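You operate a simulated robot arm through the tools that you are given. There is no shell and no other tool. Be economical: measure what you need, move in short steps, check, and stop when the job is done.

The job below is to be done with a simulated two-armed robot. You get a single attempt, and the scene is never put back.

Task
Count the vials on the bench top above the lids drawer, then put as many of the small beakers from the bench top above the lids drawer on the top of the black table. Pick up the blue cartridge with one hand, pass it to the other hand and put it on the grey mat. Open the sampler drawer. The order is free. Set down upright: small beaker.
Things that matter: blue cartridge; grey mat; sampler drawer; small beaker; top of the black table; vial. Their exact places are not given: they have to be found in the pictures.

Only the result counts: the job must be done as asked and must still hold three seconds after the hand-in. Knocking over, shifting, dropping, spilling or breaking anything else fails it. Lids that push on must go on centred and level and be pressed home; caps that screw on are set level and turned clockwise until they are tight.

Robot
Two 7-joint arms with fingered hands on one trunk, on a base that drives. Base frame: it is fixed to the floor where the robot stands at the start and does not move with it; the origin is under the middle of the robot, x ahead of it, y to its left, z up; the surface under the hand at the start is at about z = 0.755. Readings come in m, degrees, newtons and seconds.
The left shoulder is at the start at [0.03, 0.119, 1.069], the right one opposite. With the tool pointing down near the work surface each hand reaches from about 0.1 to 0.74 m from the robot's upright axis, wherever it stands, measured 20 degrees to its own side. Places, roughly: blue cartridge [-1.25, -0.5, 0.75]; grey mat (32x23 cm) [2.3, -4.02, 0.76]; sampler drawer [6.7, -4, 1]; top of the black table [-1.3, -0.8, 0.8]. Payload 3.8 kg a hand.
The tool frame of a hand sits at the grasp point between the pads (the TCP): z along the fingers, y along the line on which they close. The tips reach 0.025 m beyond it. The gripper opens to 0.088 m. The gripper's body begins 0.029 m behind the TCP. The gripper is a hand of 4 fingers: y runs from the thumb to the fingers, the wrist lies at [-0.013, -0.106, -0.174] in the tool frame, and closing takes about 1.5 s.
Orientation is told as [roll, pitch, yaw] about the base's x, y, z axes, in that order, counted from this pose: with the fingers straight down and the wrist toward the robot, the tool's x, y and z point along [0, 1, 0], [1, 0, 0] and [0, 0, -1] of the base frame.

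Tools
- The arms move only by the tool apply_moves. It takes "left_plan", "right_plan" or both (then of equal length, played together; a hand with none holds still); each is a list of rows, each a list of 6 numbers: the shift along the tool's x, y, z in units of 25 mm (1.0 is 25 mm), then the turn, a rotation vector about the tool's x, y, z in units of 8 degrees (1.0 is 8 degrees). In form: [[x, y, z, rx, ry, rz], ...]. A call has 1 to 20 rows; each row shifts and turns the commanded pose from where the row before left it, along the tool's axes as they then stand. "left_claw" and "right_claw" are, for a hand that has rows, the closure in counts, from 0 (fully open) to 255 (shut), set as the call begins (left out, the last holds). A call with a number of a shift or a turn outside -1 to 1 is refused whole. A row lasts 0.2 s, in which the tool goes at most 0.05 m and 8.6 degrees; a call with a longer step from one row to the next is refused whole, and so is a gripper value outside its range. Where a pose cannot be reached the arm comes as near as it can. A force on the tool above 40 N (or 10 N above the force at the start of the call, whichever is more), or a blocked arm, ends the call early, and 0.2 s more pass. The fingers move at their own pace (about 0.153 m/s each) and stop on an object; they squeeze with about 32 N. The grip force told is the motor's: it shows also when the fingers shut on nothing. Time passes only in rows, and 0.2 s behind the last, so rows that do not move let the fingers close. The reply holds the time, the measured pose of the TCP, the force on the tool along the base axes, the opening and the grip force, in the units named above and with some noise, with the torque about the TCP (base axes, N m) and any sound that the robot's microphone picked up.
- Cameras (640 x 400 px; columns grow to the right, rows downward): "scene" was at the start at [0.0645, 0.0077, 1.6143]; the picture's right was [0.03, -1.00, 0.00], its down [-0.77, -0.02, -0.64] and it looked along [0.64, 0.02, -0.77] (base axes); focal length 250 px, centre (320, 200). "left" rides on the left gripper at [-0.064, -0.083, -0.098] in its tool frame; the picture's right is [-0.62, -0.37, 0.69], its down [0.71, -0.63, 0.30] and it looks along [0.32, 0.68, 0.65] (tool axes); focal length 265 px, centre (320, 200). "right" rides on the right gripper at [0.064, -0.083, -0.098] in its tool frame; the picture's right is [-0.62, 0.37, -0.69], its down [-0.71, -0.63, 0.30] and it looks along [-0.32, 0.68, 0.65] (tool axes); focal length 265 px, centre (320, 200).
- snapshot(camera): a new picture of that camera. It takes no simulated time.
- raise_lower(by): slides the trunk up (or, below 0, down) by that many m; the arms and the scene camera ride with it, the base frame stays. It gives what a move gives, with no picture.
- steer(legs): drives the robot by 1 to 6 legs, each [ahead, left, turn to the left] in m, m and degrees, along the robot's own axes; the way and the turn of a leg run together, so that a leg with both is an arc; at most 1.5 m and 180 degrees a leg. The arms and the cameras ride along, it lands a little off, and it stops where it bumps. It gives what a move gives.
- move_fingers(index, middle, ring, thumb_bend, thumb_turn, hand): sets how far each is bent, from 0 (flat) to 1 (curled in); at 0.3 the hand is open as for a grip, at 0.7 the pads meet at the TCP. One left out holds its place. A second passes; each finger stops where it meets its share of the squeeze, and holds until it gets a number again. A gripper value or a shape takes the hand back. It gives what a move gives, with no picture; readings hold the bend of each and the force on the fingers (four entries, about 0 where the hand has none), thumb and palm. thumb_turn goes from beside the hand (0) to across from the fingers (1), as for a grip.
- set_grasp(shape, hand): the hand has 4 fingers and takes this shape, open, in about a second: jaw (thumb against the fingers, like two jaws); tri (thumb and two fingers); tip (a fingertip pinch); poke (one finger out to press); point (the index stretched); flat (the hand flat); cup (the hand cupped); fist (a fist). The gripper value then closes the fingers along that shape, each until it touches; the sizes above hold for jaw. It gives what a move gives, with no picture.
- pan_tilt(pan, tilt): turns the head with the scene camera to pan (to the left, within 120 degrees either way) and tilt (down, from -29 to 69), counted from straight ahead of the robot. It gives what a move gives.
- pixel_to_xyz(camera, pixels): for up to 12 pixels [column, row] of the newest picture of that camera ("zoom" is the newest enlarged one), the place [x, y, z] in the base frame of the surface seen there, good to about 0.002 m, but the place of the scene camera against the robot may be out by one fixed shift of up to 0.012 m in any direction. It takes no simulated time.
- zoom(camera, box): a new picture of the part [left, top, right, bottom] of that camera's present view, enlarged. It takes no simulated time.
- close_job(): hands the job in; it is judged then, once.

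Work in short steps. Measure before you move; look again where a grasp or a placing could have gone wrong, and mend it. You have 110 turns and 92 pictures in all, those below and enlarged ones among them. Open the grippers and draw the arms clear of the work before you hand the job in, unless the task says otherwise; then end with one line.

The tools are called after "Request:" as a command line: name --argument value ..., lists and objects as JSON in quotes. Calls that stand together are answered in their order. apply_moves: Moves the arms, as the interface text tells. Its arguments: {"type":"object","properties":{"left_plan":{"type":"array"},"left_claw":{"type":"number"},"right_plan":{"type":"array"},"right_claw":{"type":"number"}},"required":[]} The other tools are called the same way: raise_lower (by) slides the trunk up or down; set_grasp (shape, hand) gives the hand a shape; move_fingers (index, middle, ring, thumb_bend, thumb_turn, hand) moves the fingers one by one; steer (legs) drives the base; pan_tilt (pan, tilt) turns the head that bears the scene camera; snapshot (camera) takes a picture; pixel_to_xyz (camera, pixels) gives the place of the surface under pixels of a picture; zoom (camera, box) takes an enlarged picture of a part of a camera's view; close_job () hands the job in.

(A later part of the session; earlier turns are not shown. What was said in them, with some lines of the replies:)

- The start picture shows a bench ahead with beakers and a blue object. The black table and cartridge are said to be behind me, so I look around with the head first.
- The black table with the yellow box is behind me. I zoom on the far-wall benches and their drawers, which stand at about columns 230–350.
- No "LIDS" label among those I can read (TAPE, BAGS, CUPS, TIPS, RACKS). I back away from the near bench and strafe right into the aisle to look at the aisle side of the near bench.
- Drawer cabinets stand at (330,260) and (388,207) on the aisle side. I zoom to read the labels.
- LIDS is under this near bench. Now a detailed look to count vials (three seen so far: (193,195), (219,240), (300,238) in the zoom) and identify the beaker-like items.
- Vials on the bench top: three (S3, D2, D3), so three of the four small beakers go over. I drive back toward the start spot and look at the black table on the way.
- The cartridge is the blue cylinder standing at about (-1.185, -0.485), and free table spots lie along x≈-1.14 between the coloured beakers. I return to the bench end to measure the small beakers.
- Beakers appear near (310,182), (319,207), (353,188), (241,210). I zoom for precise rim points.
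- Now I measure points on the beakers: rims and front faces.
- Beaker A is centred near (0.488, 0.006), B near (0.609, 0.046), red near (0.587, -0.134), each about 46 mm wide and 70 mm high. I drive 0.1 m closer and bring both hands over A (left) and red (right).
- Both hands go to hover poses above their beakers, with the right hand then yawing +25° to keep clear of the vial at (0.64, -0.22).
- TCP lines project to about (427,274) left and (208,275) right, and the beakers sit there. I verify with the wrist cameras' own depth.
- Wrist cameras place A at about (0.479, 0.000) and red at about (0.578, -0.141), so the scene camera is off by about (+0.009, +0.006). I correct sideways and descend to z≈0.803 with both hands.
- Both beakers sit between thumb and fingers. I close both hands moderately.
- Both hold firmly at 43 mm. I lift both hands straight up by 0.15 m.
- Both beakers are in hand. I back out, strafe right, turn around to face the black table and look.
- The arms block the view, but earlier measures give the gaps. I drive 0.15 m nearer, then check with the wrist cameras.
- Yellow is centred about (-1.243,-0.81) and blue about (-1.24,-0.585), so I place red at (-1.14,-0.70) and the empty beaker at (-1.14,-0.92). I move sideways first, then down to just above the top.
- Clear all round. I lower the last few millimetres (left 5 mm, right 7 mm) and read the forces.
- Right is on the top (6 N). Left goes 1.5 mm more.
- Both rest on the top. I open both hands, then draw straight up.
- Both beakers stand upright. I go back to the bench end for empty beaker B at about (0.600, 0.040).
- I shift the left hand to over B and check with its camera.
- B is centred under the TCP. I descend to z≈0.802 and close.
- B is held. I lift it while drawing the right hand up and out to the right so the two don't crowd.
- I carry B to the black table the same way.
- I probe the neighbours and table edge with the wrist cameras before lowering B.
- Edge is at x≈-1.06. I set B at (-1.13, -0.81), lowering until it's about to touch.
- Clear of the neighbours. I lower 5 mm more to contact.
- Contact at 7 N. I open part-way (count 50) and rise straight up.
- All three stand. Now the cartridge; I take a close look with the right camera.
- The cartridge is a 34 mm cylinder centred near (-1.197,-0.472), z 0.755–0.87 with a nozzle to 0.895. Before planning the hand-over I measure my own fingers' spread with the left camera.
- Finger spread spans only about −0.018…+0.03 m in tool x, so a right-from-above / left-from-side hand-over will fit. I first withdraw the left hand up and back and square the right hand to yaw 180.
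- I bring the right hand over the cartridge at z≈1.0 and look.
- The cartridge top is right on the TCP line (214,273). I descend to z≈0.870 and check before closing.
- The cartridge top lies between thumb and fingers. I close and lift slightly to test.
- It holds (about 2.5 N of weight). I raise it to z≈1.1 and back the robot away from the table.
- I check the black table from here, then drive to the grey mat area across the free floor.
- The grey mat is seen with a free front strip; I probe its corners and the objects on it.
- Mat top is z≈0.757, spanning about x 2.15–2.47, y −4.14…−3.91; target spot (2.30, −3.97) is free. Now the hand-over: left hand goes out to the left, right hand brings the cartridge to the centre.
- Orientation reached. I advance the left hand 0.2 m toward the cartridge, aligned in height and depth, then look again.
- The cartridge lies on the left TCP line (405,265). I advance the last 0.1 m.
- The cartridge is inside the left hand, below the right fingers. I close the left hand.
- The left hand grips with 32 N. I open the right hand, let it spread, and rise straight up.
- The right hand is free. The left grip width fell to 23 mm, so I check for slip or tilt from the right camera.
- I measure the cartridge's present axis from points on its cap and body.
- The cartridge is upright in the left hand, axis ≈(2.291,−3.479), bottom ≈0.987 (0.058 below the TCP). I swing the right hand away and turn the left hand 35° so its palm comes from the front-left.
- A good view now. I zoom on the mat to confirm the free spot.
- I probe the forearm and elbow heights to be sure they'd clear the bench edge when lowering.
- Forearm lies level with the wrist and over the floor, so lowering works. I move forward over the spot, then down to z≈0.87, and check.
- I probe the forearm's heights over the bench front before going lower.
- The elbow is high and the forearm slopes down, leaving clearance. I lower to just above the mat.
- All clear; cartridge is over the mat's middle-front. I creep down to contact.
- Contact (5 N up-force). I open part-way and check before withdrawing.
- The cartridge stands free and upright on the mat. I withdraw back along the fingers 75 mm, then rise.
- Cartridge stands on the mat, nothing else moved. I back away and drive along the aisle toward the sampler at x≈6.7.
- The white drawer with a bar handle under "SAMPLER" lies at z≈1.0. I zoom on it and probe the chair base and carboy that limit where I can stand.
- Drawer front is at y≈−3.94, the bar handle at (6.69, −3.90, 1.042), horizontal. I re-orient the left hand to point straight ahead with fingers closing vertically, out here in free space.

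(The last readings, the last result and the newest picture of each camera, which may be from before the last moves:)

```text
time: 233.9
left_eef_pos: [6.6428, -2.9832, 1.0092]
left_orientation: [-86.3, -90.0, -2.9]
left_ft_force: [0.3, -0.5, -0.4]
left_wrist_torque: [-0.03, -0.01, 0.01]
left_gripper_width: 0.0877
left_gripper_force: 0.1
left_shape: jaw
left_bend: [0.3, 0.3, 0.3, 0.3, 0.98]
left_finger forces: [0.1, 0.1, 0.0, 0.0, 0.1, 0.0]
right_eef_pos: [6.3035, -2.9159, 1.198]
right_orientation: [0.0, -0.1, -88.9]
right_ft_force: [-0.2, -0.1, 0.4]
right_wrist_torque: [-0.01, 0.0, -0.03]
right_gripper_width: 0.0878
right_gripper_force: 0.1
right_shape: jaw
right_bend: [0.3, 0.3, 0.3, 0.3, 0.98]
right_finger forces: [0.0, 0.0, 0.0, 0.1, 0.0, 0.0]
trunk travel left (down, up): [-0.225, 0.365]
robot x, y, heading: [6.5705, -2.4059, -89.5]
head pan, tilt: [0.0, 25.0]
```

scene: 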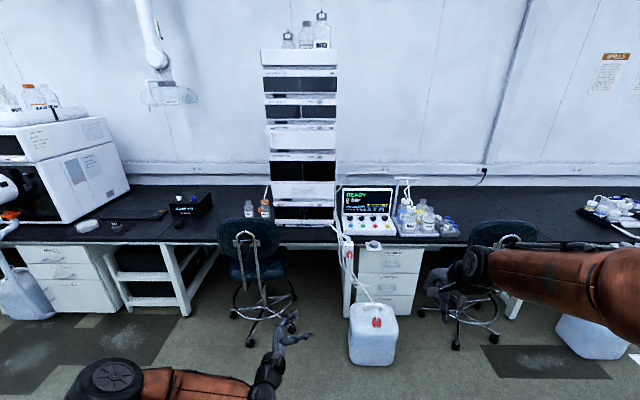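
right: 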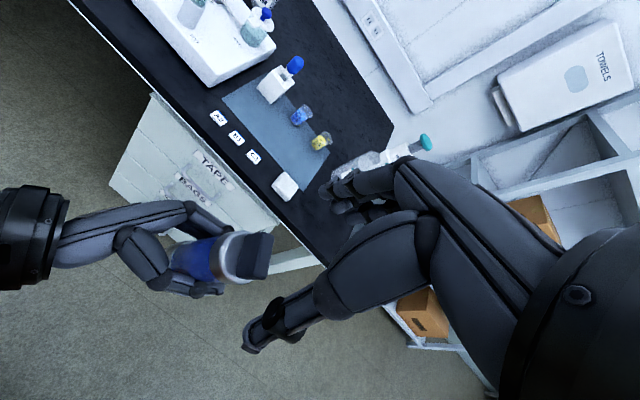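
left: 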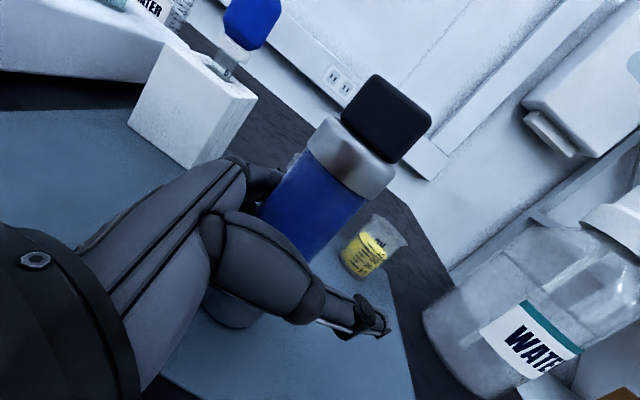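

Orientation is right (pointing ahead). I drive 0.55 m closer, 0.05 m left, then look with both cameras.

Request:
steer --legs '[[0.55, 0.05, 0]]'

Request:
pan_tilt --pan 0 --tilt 45

Request:
snapshot --camera "scene"

Request:
snapshot --camera "left"

```text
time: 237.1
left_eef_pos: [6.6966, -3.5386, 1.0091]
left_orientation: [-15.7, -89.8, -73.7]
left_ft_force: [-0.4, -0.6, -0.7]
left_wrist_torque: [-0.01, 0.01, 0.0]
left_gripper_width: 0.0878
left_gripper_force: 0.1
left_shape: jaw
left_bend: [0.3, 0.3, 0.3, 0.3, 0.98]
left_finger forces: [0.0, 0.1, 0.0, 0.0, 0.0, 0.0]
right_eef_pos: [6.3565, -3.4706, 1.1984]
right_orientation: [0.0, 0.0, -89.0]
right_ft_force: [-0.5, 0.5, 1.2]
right_wrist_torque: [-0.03, 0.02, -0.01]
right_gripper_width: 0.0875
right_gripper_force: 0.1
right_shape: jaw
right_bend: [0.3, 0.3, 0.3, 0.3, 0.98]
right_finger forces: [0.0, 0.0, 0.0, 0.0, 0.1, 0.2]
trunk travel left (down, up): [-0.225, 0.365]
robot x, y, heading: [6.6257, -2.9626, -89.4]
head pan, tilt: [0.0, 25.0]
```

```text
time: 237.9
left_eef_pos: [6.6975, -3.5385, 1.008]
left_orientation: [-22.7, -89.9, -66.8]
left_ft_force: [-0.1, 0.1, 1.1]
left_wrist_torque: [0.03, -0.02, 0.0]
left_gripper_width: 0.0879
left_gripper_force: 0.1
left_shape: jaw
left_bend: [0.3, 0.3, 0.3, 0.3, 0.98]
left_finger forces: [0.0, 0.0, 0.0, 0.1, 0.0, 0.0]
right_eef_pos: [6.358, -3.4711, 1.199]
right_orientation: [0.0, 0.0, -89.0]
right_ft_force: [0.5, -0.4, 0.8]
right_wrist_torque: [0.02, 0.02, 0.0]
right_gripper_width: 0.0877
right_gripper_force: 0.1
right_shape: jaw
right_bend: [0.3, 0.3, 0.3, 0.3, 0.98]
right_finger forces: [0.0, 0.1, 0.0, 0.0, 0.0, 0.1]
trunk travel left (down, up): [-0.225, 0.365]
robot x, y, heading: [6.6254, -2.9613, -89.3]
head pan, tilt: [0.0, 45.0]
```

```text
24 pictures are left
```

scene: 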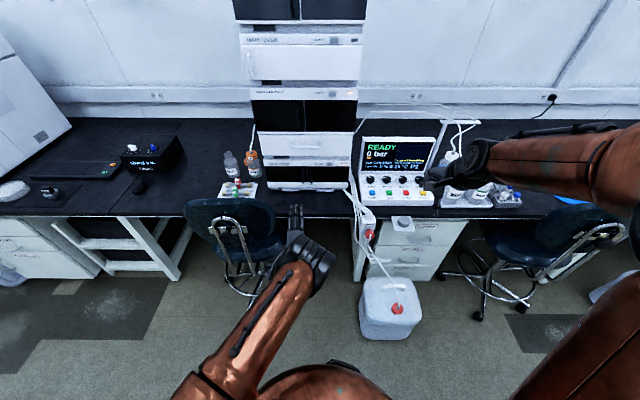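

```text
23 pictures are left
```

left: 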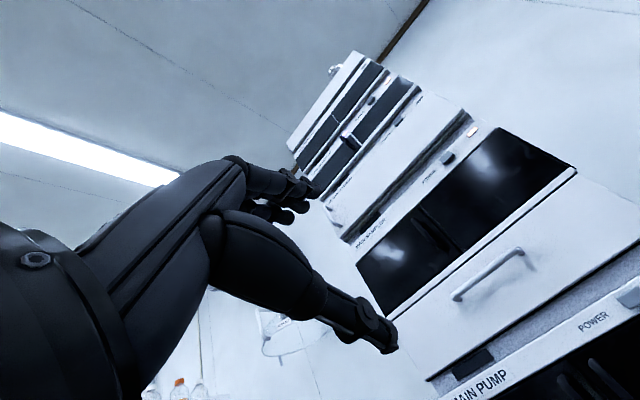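

Left camera sees the handle from (457,296) to (520,252). I measure it without the scene shift.

Request:
pixel_to_xyz --camera "left" --pixels '[[470, 286], [488, 273], [505, 261], [458, 293], [520, 250], [480, 279], [497, 267], [500, 285], [460, 270]]'

Request:
pixel_to_xyz --camera "scene" --pixels '[[362, 330], [412, 325], [385, 340], [230, 200], [250, 200], [270, 210], [255, 300], [280, 270], [225, 290]]'

```text
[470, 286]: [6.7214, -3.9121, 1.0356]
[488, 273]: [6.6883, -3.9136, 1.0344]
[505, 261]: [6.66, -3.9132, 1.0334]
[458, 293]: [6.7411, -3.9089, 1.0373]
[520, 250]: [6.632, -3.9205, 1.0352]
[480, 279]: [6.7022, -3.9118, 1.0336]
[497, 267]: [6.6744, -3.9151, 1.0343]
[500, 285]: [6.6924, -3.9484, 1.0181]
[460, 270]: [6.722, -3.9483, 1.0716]
```

```text
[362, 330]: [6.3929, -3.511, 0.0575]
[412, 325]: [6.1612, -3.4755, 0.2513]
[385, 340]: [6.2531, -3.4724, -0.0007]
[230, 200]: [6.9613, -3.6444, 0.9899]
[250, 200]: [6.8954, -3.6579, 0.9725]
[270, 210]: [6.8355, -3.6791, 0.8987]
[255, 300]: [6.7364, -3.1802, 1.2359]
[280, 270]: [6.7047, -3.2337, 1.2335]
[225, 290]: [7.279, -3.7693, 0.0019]
```

Handle centre ≈(6.687, −3.915, 1.035). I drive 0.13 m closer (carboy front at y≈−3.47 stays clear) and then extend the arm most of the way.

Request:
steer --legs '[[0.13, 0, 0]]'

Request:
apply_moves --left_plan '[[0, 0.5, 0.6, 0, 0, 0], [0, 0.5, 0.7, 0, 0, 0], [0, 0.1, 0.7, 0, 0, 0], [0, 0, 0.7, 0, 0, 0], [0, 0, 0.7, 0, 0, 0], [0, 0, 0.7, 0, 0, 0], [0, 0, 0.6, 0, 0, 0], [0, 0, 0, 0, 0, 0]]'

Request:
snapshot --camera "left"

```text
time: 239.2
left_eef_pos: [6.6974, -3.6694, 1.0076]
left_orientation: [-8.0, -89.9, -81.4]
left_ft_force: [-0.1, -0.6, -0.5]
left_wrist_torque: [-0.03, -0.03, 0.02]
left_gripper_width: 0.0876
left_gripper_force: 0.1
left_shape: jaw
left_bend: [0.3, 0.3, 0.3, 0.3, 0.98]
left_finger forces: [0.0, 0.1, 0.0, 0.0, 0.1, 0.0]
right_eef_pos: [6.357, -3.6025, 1.1981]
right_orientation: [0.0, 0.1, -89.0]
right_ft_force: [0.6, -0.6, 0.8]
right_wrist_torque: [0.01, 0.03, -0.02]
right_gripper_width: 0.0877
right_gripper_force: 0.0
right_shape: jaw
right_bend: [0.3, 0.3, 0.3, 0.3, 0.98]
right_finger forces: [0.0, 0.0, 0.0, 0.0, 0.1, 0.0]
trunk travel left (down, up): [-0.225, 0.365]
robot x, y, heading: [6.6271, -3.0938, -89.3]
head pan, tilt: [0.0, 45.0]
```

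```text
time: 241.0
left_eef_pos: [6.6981, -3.787, 1.0364]
left_orientation: [-23.5, -89.9, -66.0]
left_ft_force: [0.2, -0.3, 0.4]
left_wrist_torque: [-0.03, 0.0, -0.01]
left_gripper_width: 0.0879
left_gripper_force: 0.0
left_shape: jaw
left_bend: [0.3, 0.3, 0.3, 0.3, 0.98]
left_finger forces: [0.0, 0.0, 0.0, 0.0, 0.0, 0.0]
right_eef_pos: [6.3571, -3.601, 1.1979]
right_orientation: [0.0, -0.1, -88.9]
right_ft_force: [0.9, -0.1, 1.2]
right_wrist_torque: [0.0, -0.02, -0.03]
right_gripper_width: 0.0878
right_gripper_force: 0.1
right_shape: jaw
right_bend: [0.3, 0.3, 0.3, 0.3, 0.98]
right_finger forces: [0.1, 0.0, 0.0, 0.1, 0.0, 0.1]
trunk travel left (down, up): [-0.225, 0.365]
robot x, y, heading: [6.6311, -3.0871, -89.5]
head pan, tilt: [0.0, 45.0]
```

```text
22 pictures are left
```

left: 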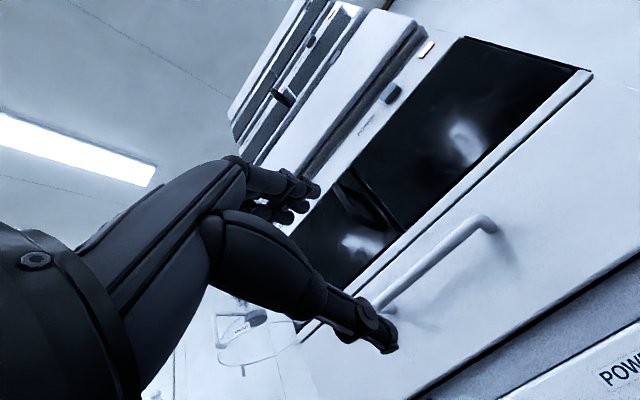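

The bar lies on the TCP line. I narrow the opening slightly and advance the remaining 0.12 m.

Request:
apply_moves --left_plan '[[-0.3, 0, 0.4, 0, 0, 0], [0, 0, 0.6, 0, 0, 0], [0, 0, 0.6, 0, 0, 0], [0, 0, 0.6, 0, 0, 0], [0, 0, 0.6, 0, 0, 0], [0, 0, 0.6, 0, 0, 0], [0, 0, 0.6, 0, 0, 0], [0, 0, 0.5, 0, 0, 0], [0, 0, 0.3, 0, 0, 0], [0, 0, 0, 0, 0, 0]]' --left_claw 50

Request:
snapshot --camera "left"

```text
time: 243.2
left_eef_pos: [6.6967, -3.8438, 1.0492]
left_orientation: [-23.0, -89.8, -66.5]
left_ft_force: [0.0, 0.5, -0.2]
left_wrist_torque: [0.01, 0.0, -0.03]
left_gripper_width: 0.0708
left_gripper_force: 0.0
left_shape: jaw
left_bend: [0.27, 0.34, 0.31, 0.48, 0.99]
left_finger forces: [0.1, 0.0, 0.0, 0.1, 0.0, 0.0]
left hand out of reach, approached as far as the arm can: row 4, 5, 6, 7, 8, 9
right_eef_pos: [6.3581, -3.6017, 1.1981]
right_orientation: [0.0, -0.1, -89.0]
right_ft_force: [0.2, 0.3, -0.7]
right_wrist_torque: [-0.01, -0.01, -0.02]
right_gripper_width: 0.0876
right_gripper_force: 0.2
right_shape: jaw
right_bend: [0.3, 0.3, 0.3, 0.3, 0.98]
right_finger forces: [0.0, 0.0, 0.1, 0.0, 0.0, 0.0]
trunk travel left (down, up): [-0.225, 0.365]
robot x, y, heading: [6.6276, -3.0917, -89.5]
head pan, tilt: [0.0, 45.0]
```

```text
21 pictures are left
```

left: 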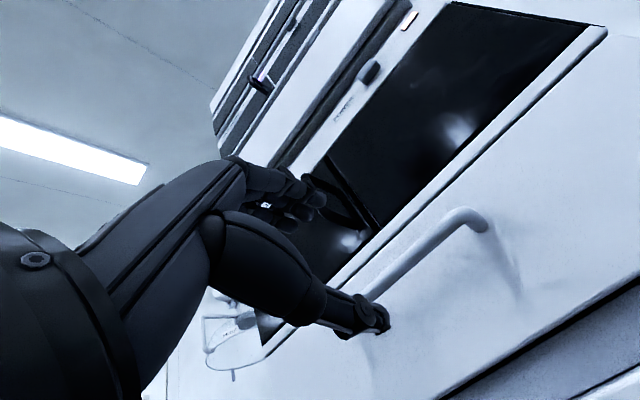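

The arm is at its reach limit (y=−3.844). I retract a little and look down at my own base footprint versus the carboy and chair before driving closer.

Request:
apply_moves --left_plan '[[0, 0, -0.7, 0, 0, 0], [0, 0, -0.7, 0, 0, 0], [0, 0, -0.7, 0, 0, 0], [0, 0, -0.7, 0, 0, 0], [0, 0, 0, 0, 0, 0]]'

Request:
pan_tilt --pan 0 --tilt 69

Request:
snapshot --camera "scene"

Request:
pixel_to_xyz --camera "scene" --pixels '[[320, 245], [320, 270], [320, 300], [280, 290], [360, 290], [250, 310], [390, 310], [320, 340], [320, 380]]'

```text
time: 244.4
left_eef_pos: [6.6945, -3.7736, 1.049]
left_orientation: [-35.0, -90.0, -54.5]
left_ft_force: [0.5, 0.2, -0.2]
left_wrist_torque: [-0.03, 0.0, 0.0]
left_gripper_width: 0.0708
left_gripper_force: 0.0
left_shape: jaw
left_bend: [0.27, 0.34, 0.31, 0.48, 0.99]
left_finger forces: [0.0, 0.0, 0.0, 0.0, 0.0, 0.0]
right_eef_pos: [6.3589, -3.6019, 1.1991]
right_orientation: [0.0, 0.0, -89.0]
right_ft_force: [-0.1, 0.2, 0.6]
right_wrist_torque: [-0.02, -0.03, 0.0]
right_gripper_width: 0.0878
right_gripper_force: 0.0
right_shape: jaw
right_bend: [0.3, 0.3, 0.3, 0.3, 0.98]
right_finger forces: [0.1, 0.0, 0.0, 0.0, 0.0, 0.0]
trunk travel left (down, up): [-0.225, 0.365]
robot x, y, heading: [6.6255, -3.0897, -89.2]
head pan, tilt: [0.0, 45.0]
```

```text
time: 245.3
left_eef_pos: [6.6958, -3.7732, 1.0485]
left_orientation: [-18.2, -89.9, -71.4]
left_ft_force: [-0.2, -0.7, 0.3]
left_wrist_torque: [-0.03, 0.01, 0.0]
left_gripper_width: 0.0711
left_gripper_force: 0.1
left_shape: jaw
left_bend: [0.27, 0.34, 0.31, 0.48, 0.99]
left_finger forces: [0.1, 0.0, 0.1, 0.0, 0.0, 0.1]
right_eef_pos: [6.3589, -3.602, 1.1993]
right_orientation: [-0.1, -0.1, -89.0]
right_ft_force: [0.7, -0.8, 0.6]
right_wrist_torque: [0.01, 0.0, 0.02]
right_gripper_width: 0.0875
right_gripper_force: 0.1
right_shape: jaw
right_bend: [0.3, 0.3, 0.3, 0.3, 0.98]
right_finger forces: [0.0, 0.0, 0.0, 0.1, 0.1, 0.1]
trunk travel left (down, up): [-0.225, 0.365]
robot x, y, heading: [6.6254, -3.0896, -89.7]
head pan, tilt: [0.0, 68.8]
```

```text
20 pictures are left
```

scene: 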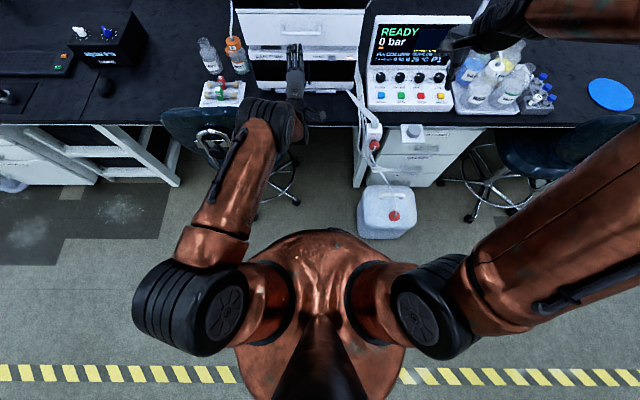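

```text
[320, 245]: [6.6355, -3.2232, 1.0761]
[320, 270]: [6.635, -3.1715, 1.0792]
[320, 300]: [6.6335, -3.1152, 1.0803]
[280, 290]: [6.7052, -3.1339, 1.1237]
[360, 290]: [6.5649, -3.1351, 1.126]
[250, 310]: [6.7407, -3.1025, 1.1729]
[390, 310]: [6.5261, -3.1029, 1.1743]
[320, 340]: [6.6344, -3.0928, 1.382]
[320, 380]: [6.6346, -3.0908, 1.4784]
```

My base front can't extend beyond about y=−3.44, so only a few centimetres more are safe. I drive 3.5 cm closer and 3 cm left, and tilt the hand 20° down to gain reach.

Request:
steer --legs '[[0.035, 0.03, 0]]'

Request:
apply_moves --left_plan '[[-0.4, 0, 0, 0, 0, 0], [-0.4, -0.1, 0, 0, 0, 0], [-0.4, -0.1, 0, 0, 0, 0], [-0.3, 0, 0, 0, 0, 0], [0, 0, 0, 0.65, 0, 0], [0, 0, 0, 0.65, 0, 0], [0, 0, 0, 0.6, 0, 0], [0, 0, 0, 0.6, 0, 0], [0, 0, 0, 0, 0, 0]]'

Request:
snapshot --camera "left"

```text
time: 246.2
left_eef_pos: [6.7254, -3.8092, 1.0485]
left_orientation: [-32.1, -89.9, -57.4]
left_ft_force: [0.0, -0.4, 0.1]
left_wrist_torque: [-0.05, 0.0, -0.01]
left_gripper_width: 0.0711
left_gripper_force: 0.1
left_shape: jaw
left_bend: [0.27, 0.34, 0.31, 0.48, 0.99]
left_finger forces: [0.0, 0.0, 0.0, 0.0, 0.0, 0.0]
right_eef_pos: [6.3892, -3.6385, 1.1985]
right_orientation: [-0.1, 0.1, -89.0]
right_ft_force: [-0.3, 0.6, 1.0]
right_wrist_torque: [0.02, 0.01, 0.0]
right_gripper_width: 0.0873
right_gripper_force: 0.1
right_shape: jaw
right_bend: [0.3, 0.3, 0.3, 0.3, 0.98]
right_finger forces: [0.0, 0.1, 0.0, 0.0, 0.1, 0.0]
trunk travel left (down, up): [-0.225, 0.365]
robot x, y, heading: [6.6593, -3.1266, -89.4]
head pan, tilt: [0.0, 68.8]
```

```text
time: 248.2
left_eef_pos: [6.6874, -3.8088, 1.0439]
left_orientation: [-0.1, -69.9, -89.4]
left_ft_force: [0.4, 0.8, -0.5]
left_wrist_torque: [0.02, -0.01, 0.03]
left_gripper_width: 0.071
left_gripper_force: 0.2
left_shape: jaw
left_bend: [0.27, 0.34, 0.31, 0.48, 0.99]
left_finger forces: [0.1, 0.0, 0.1, 0.0, 0.0, 0.0]
right_eef_pos: [6.3885, -3.6357, 1.1991]
right_orientation: [0.0, 0.0, -89.0]
right_ft_force: [-0.4, 0.2, -0.3]
right_wrist_torque: [-0.01, 0.0, 0.01]
right_gripper_width: 0.0875
right_gripper_force: 0.1
right_shape: jaw
right_bend: [0.3, 0.3, 0.3, 0.3, 0.98]
right_finger forces: [0.1, 0.0, 0.1, 0.0, 0.1, 0.1]
trunk travel left (down, up): [-0.225, 0.365]
robot x, y, heading: [6.6579, -3.1299, -89.5]
head pan, tilt: [0.0, 68.8]
```

```text
19 pictures are left
```

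left: 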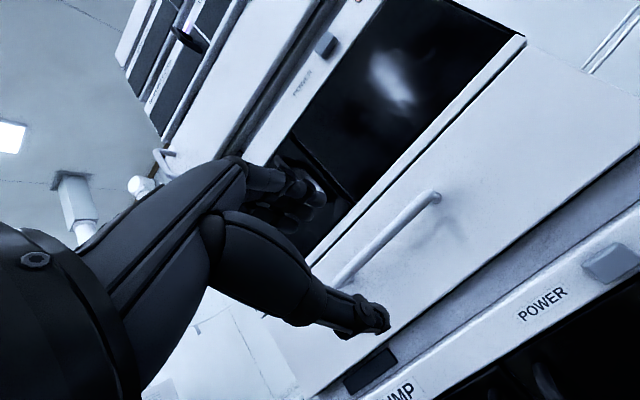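

Handle stays on the line. I advance 0.091 m horizontally to y≈−3.90.

Request:
apply_moves --left_plan '[[0, 0.21, 0.57, 0, 0, 0], [0, 0.21, 0.57, 0, 0, 0], [0, 0.21, 0.57, 0, 0, 0], [0, 0.21, 0.57, 0, 0, 0], [0, 0.2, 0.57, 0, 0, 0], [0, 0.2, 0.57, 0, 0, 0], [0, 0, 0, 0, 0, 0]]'

Request:
snapshot --camera "left"

```text
time: 249.8
left_eef_pos: [6.6883, -3.8991, 1.0435]
left_orientation: [-0.2, -69.9, -89.4]
left_ft_force: [0.3, 0.9, -0.4]
left_wrist_torque: [0.02, 0.0, 0.04]
left_gripper_width: 0.0712
left_gripper_force: 0.1
left_shape: jaw
left_bend: [0.27, 0.34, 0.31, 0.48, 0.99]
left_finger forces: [0.0, 0.1, 0.0, 0.0, 0.0, 0.0]
right_eef_pos: [6.3884, -3.6365, 1.1989]
right_orientation: [0.0, 0.0, -89.0]
right_ft_force: [0.5, 0.6, 0.7]
right_wrist_torque: [0.04, 0.02, -0.02]
right_gripper_width: 0.0877
right_gripper_force: 0.0
right_shape: jaw
right_bend: [0.3, 0.3, 0.3, 0.3, 0.98]
right_finger forces: [0.0, 0.0, 0.0, 0.0, 0.1, 0.0]
trunk travel left (down, up): [-0.225, 0.365]
robot x, y, heading: [6.6603, -3.1243, -89.1]
head pan, tilt: [0.0, 68.8]
```

```text
18 pictures are left
```

left: 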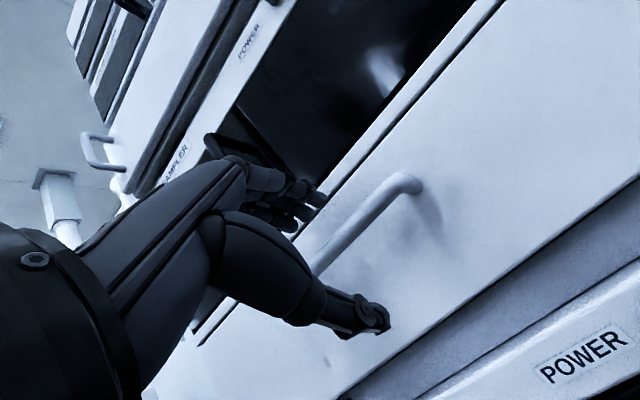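

The bar is between thumb and fingers, no contact. I close on it.

Request:
apply_moves --left_plan '[[0, 0, 0, 0, 0, 0], [0, 0, 0, 0, 0, 0], [0, 0, 0, 0, 0, 0], [0, 0, 0, 0, 0, 0], [0, 0, 0, 0, 0, 0], [0, 0, 0, 0, 0, 0], [0, 0, 0, 0, 0, 0], [0, 0, 0, 0, 0, 0], [0, 0, 0, 0, 0, 0]]' --left_claw 255

Request:
snapshot --camera "left"

```text
time: 251.8
left_eef_pos: [6.6882, -3.8993, 1.0431]
left_orientation: [-0.1, -69.9, -89.5]
left_ft_force: [0.1, -1.6, 0.9]
left_wrist_torque: [-0.03, -0.08, -0.03]
left_gripper_width: 0.0057
left_gripper_force: 32.6
left_shape: jaw
left_bend: [0.72, 0.63, 0.61, 0.71, 1.0]
left_finger forces: [16.5, 8.8, 4.3, 0.1, 28.3, 0.0]
right_eef_pos: [6.3881, -3.637, 1.1991]
right_orientation: [-0.1, 0.1, -89.0]
right_ft_force: [0.8, -0.1, 0.5]
right_wrist_torque: [-0.02, -0.02, -0.04]
right_gripper_width: 0.0878
right_gripper_force: 0.0
right_shape: jaw
right_bend: [0.3, 0.3, 0.3, 0.3, 0.98]
right_finger forces: [0.0, 0.0, 0.0, 0.0, 0.0, 0.0]
trunk travel left (down, up): [-0.225, 0.365]
robot x, y, heading: [6.6596, -3.1283, -89.5]
head pan, tilt: [0.0, 68.8]
```

```text
17 pictures are left
```

left: 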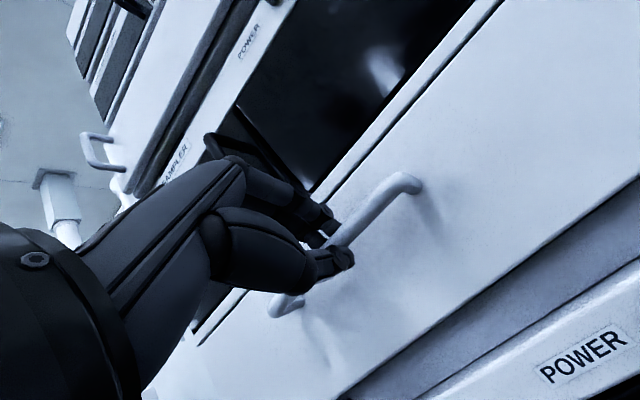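

The fingers wrap the bar. I pull straight back 0.1 m and watch the force.

Request:
apply_moves --left_plan '[[0, -0.1, -0.28, 0, 0, 0], [0, -0.17, -0.47, 0, 0, 0], [0, -0.17, -0.47, 0, 0, 0], [0, -0.17, -0.47, 0, 0, 0], [0, -0.17, -0.47, 0, 0, 0], [0, -0.17, -0.47, 0, 0, 0], [0, -0.17, -0.47, 0, 0, 0], [0, -0.17, -0.47, 0, 0, 0], [0, -0.17, -0.47, 0, 0, 0]]'

Request:
snapshot --camera "left"

```text
time: 253.8
left_eef_pos: [6.6886, -3.7914, 1.0437]
left_orientation: [-0.1, -70.0, -89.5]
left_ft_force: [3.0, -1.0, -3.4]
left_wrist_torque: [0.04, -0.12, 0.02]
left_gripper_width: 0.0053
left_gripper_force: 32.3
left_shape: jaw
left_bend: [0.72, 0.63, 0.62, 0.71, 1.0]
left_finger forces: [16.2, 8.4, 3.8, 0.0, 31.1, 0.1]
right_eef_pos: [6.3885, -3.6363, 1.1983]
right_orientation: [0.1, 0.2, -89.0]
right_ft_force: [-0.3, -0.4, -0.5]
right_wrist_torque: [-0.01, 0.0, -0.02]
right_gripper_width: 0.0874
right_gripper_force: 0.1
right_shape: jaw
right_bend: [0.3, 0.3, 0.3, 0.3, 0.98]
right_finger forces: [0.0, 0.1, 0.0, 0.0, 0.0, 0.0]
trunk travel left (down, up): [-0.225, 0.365]
robot x, y, heading: [6.6549, -3.1306, -89.6]
head pan, tilt: [0.0, 68.8]
```

```text
16 pictures are left
```

left: 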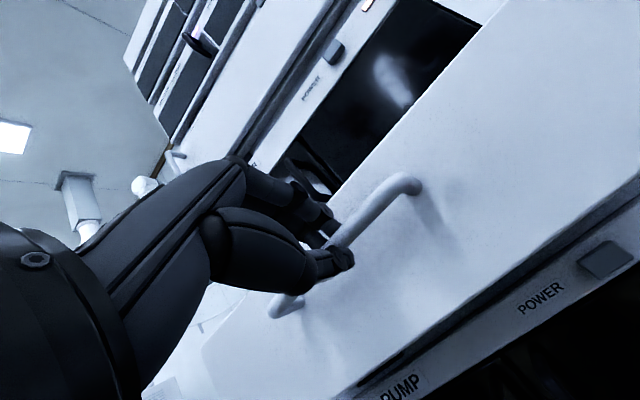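

The drawer follows with little force. I pull another 0.12 m.

Request:
apply_moves --left_plan '[[0, -0.17, -0.47, 0, 0, 0], [0, -0.17, -0.47, 0, 0, 0], [0, -0.17, -0.47, 0, 0, 0], [0, -0.17, -0.47, 0, 0, 0], [0, -0.17, -0.47, 0, 0, 0], [0, -0.17, -0.47, 0, 0, 0], [0, -0.17, -0.47, 0, 0, 0], [0, -0.17, -0.47, 0, 0, 0], [0, -0.17, -0.47, 0, 0, 0]]'

Request:
snapshot --camera "scene"

```text
time: 255.8
left_eef_pos: [6.6878, -3.6782, 1.0446]
left_orientation: [-0.2, -69.7, -89.2]
left_ft_force: [5.5, -0.5, -8.0]
left_wrist_torque: [0.14, -0.04, 0.08]
left_gripper_width: 0.0052
left_gripper_force: 32.4
left_shape: jaw
left_bend: [0.72, 0.64, 0.63, 0.71, 1.0]
left_finger forces: [15.6, 7.9, 3.4, 0.0, 34.1, 0.0]
right_eef_pos: [6.388, -3.6361, 1.1982]
right_orientation: [0.0, 0.1, -89.0]
right_ft_force: [-1.1, -0.6, 0.5]
right_wrist_torque: [-0.01, 0.01, 0.0]
right_gripper_width: 0.0876
right_gripper_force: 0.1
right_shape: jaw
right_bend: [0.3, 0.3, 0.3, 0.3, 0.98]
right_finger forces: [0.1, 0.1, 0.0, 0.0, 0.0, 0.1]
trunk travel left (down, up): [-0.225, 0.365]
robot x, y, heading: [6.6571, -3.1269, -89.4]
head pan, tilt: [0.0, 68.8]
```

```text
15 pictures are left
```

scene: 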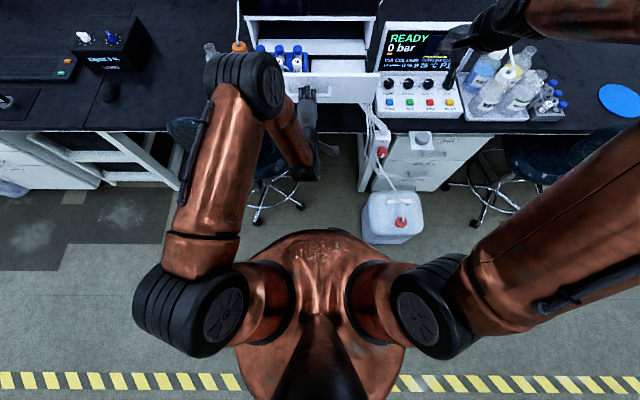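

The drawer is open about 0.22 m, with vials inside. I check its clearance to the chair back.

Request:
zoom --camera "scene" --box '[160, 10, 400, 200]'

Request:
pixel_to_xyz --camera "scene" --pixels '[[287, 78], [375, 76], [330, 88], [290, 100], [372, 98], [180, 128], [275, 155], [330, 78], [330, 55]]'

```text
2.11 times, centred on (280, 105) of scene
```

zoom: 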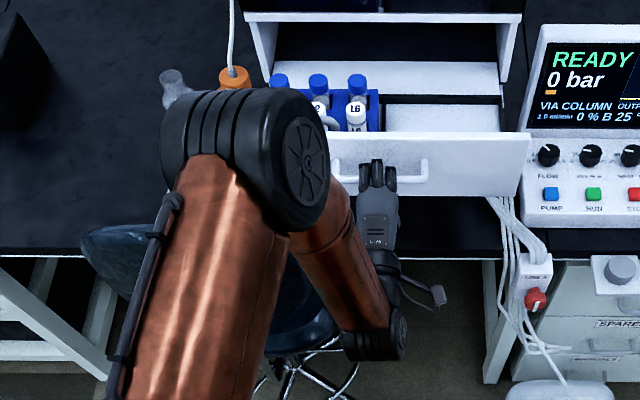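

```text
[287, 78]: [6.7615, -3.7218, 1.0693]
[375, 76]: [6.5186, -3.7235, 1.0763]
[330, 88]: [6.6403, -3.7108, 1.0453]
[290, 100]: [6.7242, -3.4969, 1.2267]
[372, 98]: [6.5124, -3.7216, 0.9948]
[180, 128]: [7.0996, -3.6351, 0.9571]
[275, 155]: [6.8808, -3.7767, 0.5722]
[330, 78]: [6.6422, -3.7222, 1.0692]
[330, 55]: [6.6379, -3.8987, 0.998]
```

The front is at y≈−3.72 with the chair back at about −3.64; I ease it another 35 mm for a generous opening, staying clear of the chair.

Request:
apply_moves --left_plan '[[0, -0.12, -0.33, 0, 0, 0], [0, -0.12, -0.33, 0, 0, 0], [0, -0.12, -0.33, 0, 0, 0], [0, -0.12, -0.33, 0, 0, 0], [0, 0, 0, 0, 0, 0]]'

```text
time: 257.0
left_eef_pos: [6.687, -3.6442, 1.0457]
left_orientation: [-0.2, -69.9, -89.3]
left_ft_force: [0.1, -0.2, -0.4]
left_wrist_torque: [0.01, -0.01, 0.02]
left_gripper_width: 0.0042
left_gripper_force: 31.5
left_shape: jaw
left_bend: [0.73, 0.72, 0.7, 0.79, 1.0]
left_finger forces: [0.0, 0.0, 0.1, 0.1, 0.1, 0.1]
right_eef_pos: [6.3885, -3.6378, 1.1983]
right_orientation: [0.0, 0.1, -88.9]
right_ft_force: [-0.1, -0.4, 0.3]
right_wrist_torque: [0.03, 0.04, 0.0]
right_gripper_width: 0.0878
right_gripper_force: 0.1
right_shape: jaw
right_bend: [0.3, 0.3, 0.3, 0.3, 0.98]
right_finger forces: [0.1, 0.0, 0.0, 0.0, 0.1, 0.0]
trunk travel left (down, up): [-0.225, 0.365]
robot x, y, heading: [6.6537, -3.1299, -89.6]
head pan, tilt: [0.0, 68.8]
```

The fingers slipped off the bar (finger forces zero) – likely the end stop. I look.

Request:
zoom --camera "scene" --box '[160, 10, 400, 200]'

Request:
pixel_to_xyz --camera "zoom" --pixels '[[430, 140], [515, 138], [405, 180], [350, 140]]'

Request:
snapshot --camera "left"

```text
2.11 times, centred on (280, 105) of scene
```

zoom: 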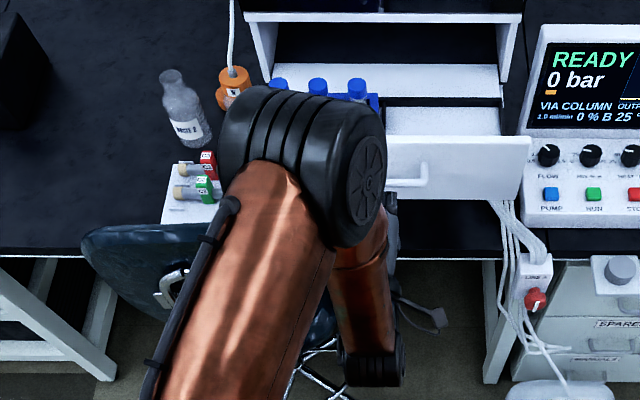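

```text
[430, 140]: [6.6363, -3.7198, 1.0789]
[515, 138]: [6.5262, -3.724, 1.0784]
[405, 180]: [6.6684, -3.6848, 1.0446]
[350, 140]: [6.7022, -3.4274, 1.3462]
```

```text
12 pictures are left
```

left: 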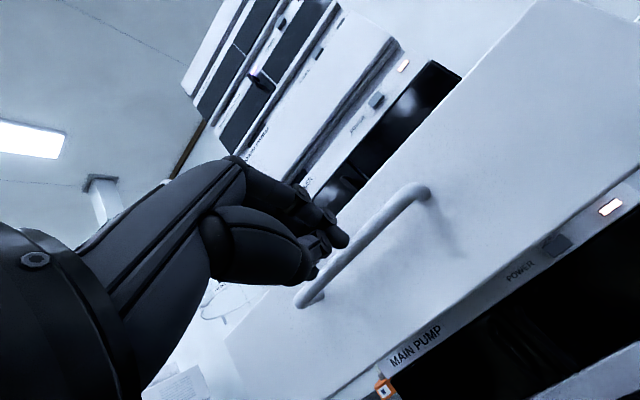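

The drawer front is still at y≈−3.72: it's at its end stop, fully open. I draw the hand straight back, then open it and back the robot away.

Request:
apply_moves --left_plan '[[0, -0.17, -0.47, 0, 0, 0], [0, -0.17, -0.47, 0, 0, 0], [0, -0.17, -0.47, 0, 0, 0], [0, -0.17, -0.47, 0, 0, 0], [0, -0.17, -0.47, 0, 0, 0], [0, -0.17, -0.47, 0, 0, 0], [0, -0.17, -0.47, 0, 0, 0], [0, 0, 0, 0, 0, 0]]'

Request:
steer --legs '[[-0.6, 0, 0]]'

Request:
apply_moves --left_plan '[[0, 0, 0, 0, 0, 0], [0, 0, 0, 0, 0, 0], [0, 0, 0, 0, 0, 0], [0, 0, 0, 0, 0, 0], [0, 0, 0, 0, 0, 0], [0, 0, 0, 0, 0, 0], [0, 0, 0, 0, 0, 0]]' --left_claw 0

Request:
pan_tilt --pan 0 --tilt 35

Request:
snapshot --camera "scene"

```text
time: 258.8
left_eef_pos: [6.6848, -3.5566, 1.0466]
left_orientation: [-0.1, -69.9, -89.4]
left_ft_force: [-0.6, 0.1, -0.1]
left_wrist_torque: [0.04, -0.04, 0.0]
left_gripper_width: 0.0041
left_gripper_force: 32.3
left_shape: jaw
left_bend: [0.73, 0.72, 0.7, 0.79, 1.0]
left_finger forces: [0.0, 0.0, 0.1, 0.0, 0.0, 0.0]
right_eef_pos: [6.3887, -3.6365, 1.1989]
right_orientation: [0.0, 0.0, -89.1]
right_ft_force: [0.1, -0.1, -0.3]
right_wrist_torque: [0.04, 0.0, -0.01]
right_gripper_width: 0.0874
right_gripper_force: 0.2
right_shape: jaw
right_bend: [0.3, 0.3, 0.3, 0.3, 0.98]
right_finger forces: [0.1, 0.0, 0.1, 0.0, 0.1, 0.1]
trunk travel left (down, up): [-0.225, 0.365]
robot x, y, heading: [6.6583, -3.1226, -89.3]
head pan, tilt: [0.0, 68.8]
```

```text
time: 262.1
left_eef_pos: [6.681, -2.9609, 1.0464]
left_orientation: [0.0, -70.0, -89.1]
left_ft_force: [-0.8, 0.2, -0.7]
left_wrist_torque: [0.0, 0.04, 0.0]
left_gripper_width: 0.0044
left_gripper_force: 31.5
left_shape: jaw
left_bend: [0.73, 0.72, 0.7, 0.79, 1.0]
left_finger forces: [0.0, 0.1, 0.1, 0.0, 0.1, 0.1]
right_eef_pos: [6.3852, -3.0438, 1.1993]
right_orientation: [0.0, -0.1, -88.7]
right_ft_force: [-1.1, -0.3, 0.2]
right_wrist_torque: [-0.02, 0.03, 0.0]
right_gripper_width: 0.0876
right_gripper_force: 0.1
right_shape: jaw
right_bend: [0.3, 0.3, 0.3, 0.3, 0.98]
right_finger forces: [0.1, 0.1, 0.1, 0.0, 0.0, 0.1]
trunk travel left (down, up): [-0.225, 0.365]
robot x, y, heading: [6.6476, -2.5311, -89.0]
head pan, tilt: [0.0, 68.8]
```

```text
time: 263.8
left_eef_pos: [6.6817, -2.961, 1.0452]
left_orientation: [-0.1, -70.0, -89.0]
left_ft_force: [0.9, -1.1, -1.0]
left_wrist_torque: [-0.02, -0.02, 0.0]
left_gripper_width: 0.0875
left_gripper_force: 0.0
left_shape: jaw
left_bend: [0.3, 0.3, 0.3, 0.3, 0.98]
left_finger forces: [0.0, 0.0, 0.1, 0.1, 0.0, 0.1]
right_eef_pos: [6.3842, -3.0436, 1.199]
right_orientation: [0.0, 0.1, -88.5]
right_ft_force: [0.4, 0.3, 0.3]
right_wrist_torque: [0.0, 0.01, 0.01]
right_gripper_width: 0.0875
right_gripper_force: 0.1
right_shape: jaw
right_bend: [0.3, 0.3, 0.3, 0.3, 0.98]
right_finger forces: [0.0, 0.1, 0.0, 0.0, 0.1, 0.0]
trunk travel left (down, up): [-0.225, 0.365]
robot x, y, heading: [6.6491, -2.5338, -89.3]
head pan, tilt: [0.0, 68.8]
```

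```text
time: 264.7
left_eef_pos: [6.681, -2.9608, 1.0455]
left_orientation: [-0.1, -70.1, -89.0]
left_ft_force: [-0.2, -0.7, -0.1]
left_wrist_torque: [-0.02, 0.01, 0.03]
left_gripper_width: 0.0877
left_gripper_force: 0.1
left_shape: jaw
left_bend: [0.3, 0.3, 0.3, 0.3, 0.98]
left_finger forces: [0.0, 0.0, 0.1, 0.0, 0.0, 0.0]
right_eef_pos: [6.3852, -3.0428, 1.1976]
right_orientation: [0.0, 0.1, -88.6]
right_ft_force: [-0.1, -0.8, 0.7]
right_wrist_torque: [0.03, 0.03, 0.0]
right_gripper_width: 0.0874
right_gripper_force: 0.1
right_shape: jaw
right_bend: [0.3, 0.3, 0.3, 0.3, 0.98]
right_finger forces: [0.0, 0.0, 0.1, 0.1, 0.0, 0.0]
trunk travel left (down, up): [-0.225, 0.365]
robot x, y, heading: [6.6519, -2.5322, -88.9]
head pan, tilt: [0.0, 35.0]
```

```text
11 pictures are left
```

scene: 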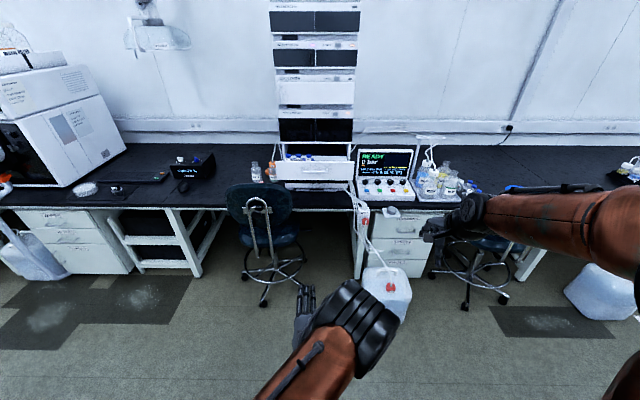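

The sampler drawer stands open, the hands are open and clear. Three vials were counted, three small beakers stand on the black table, and the cartridge is on the grey mat, so I hand in.

Request:
close_job

```text
The job is handed in.
```

The job is handed in: I counted three vials above the lids drawer, so three small beakers now stand upright on the black table, the blue cartridge stands on the grey mat after a right-to-left hand pass, and the sampler drawer is open to its stop.
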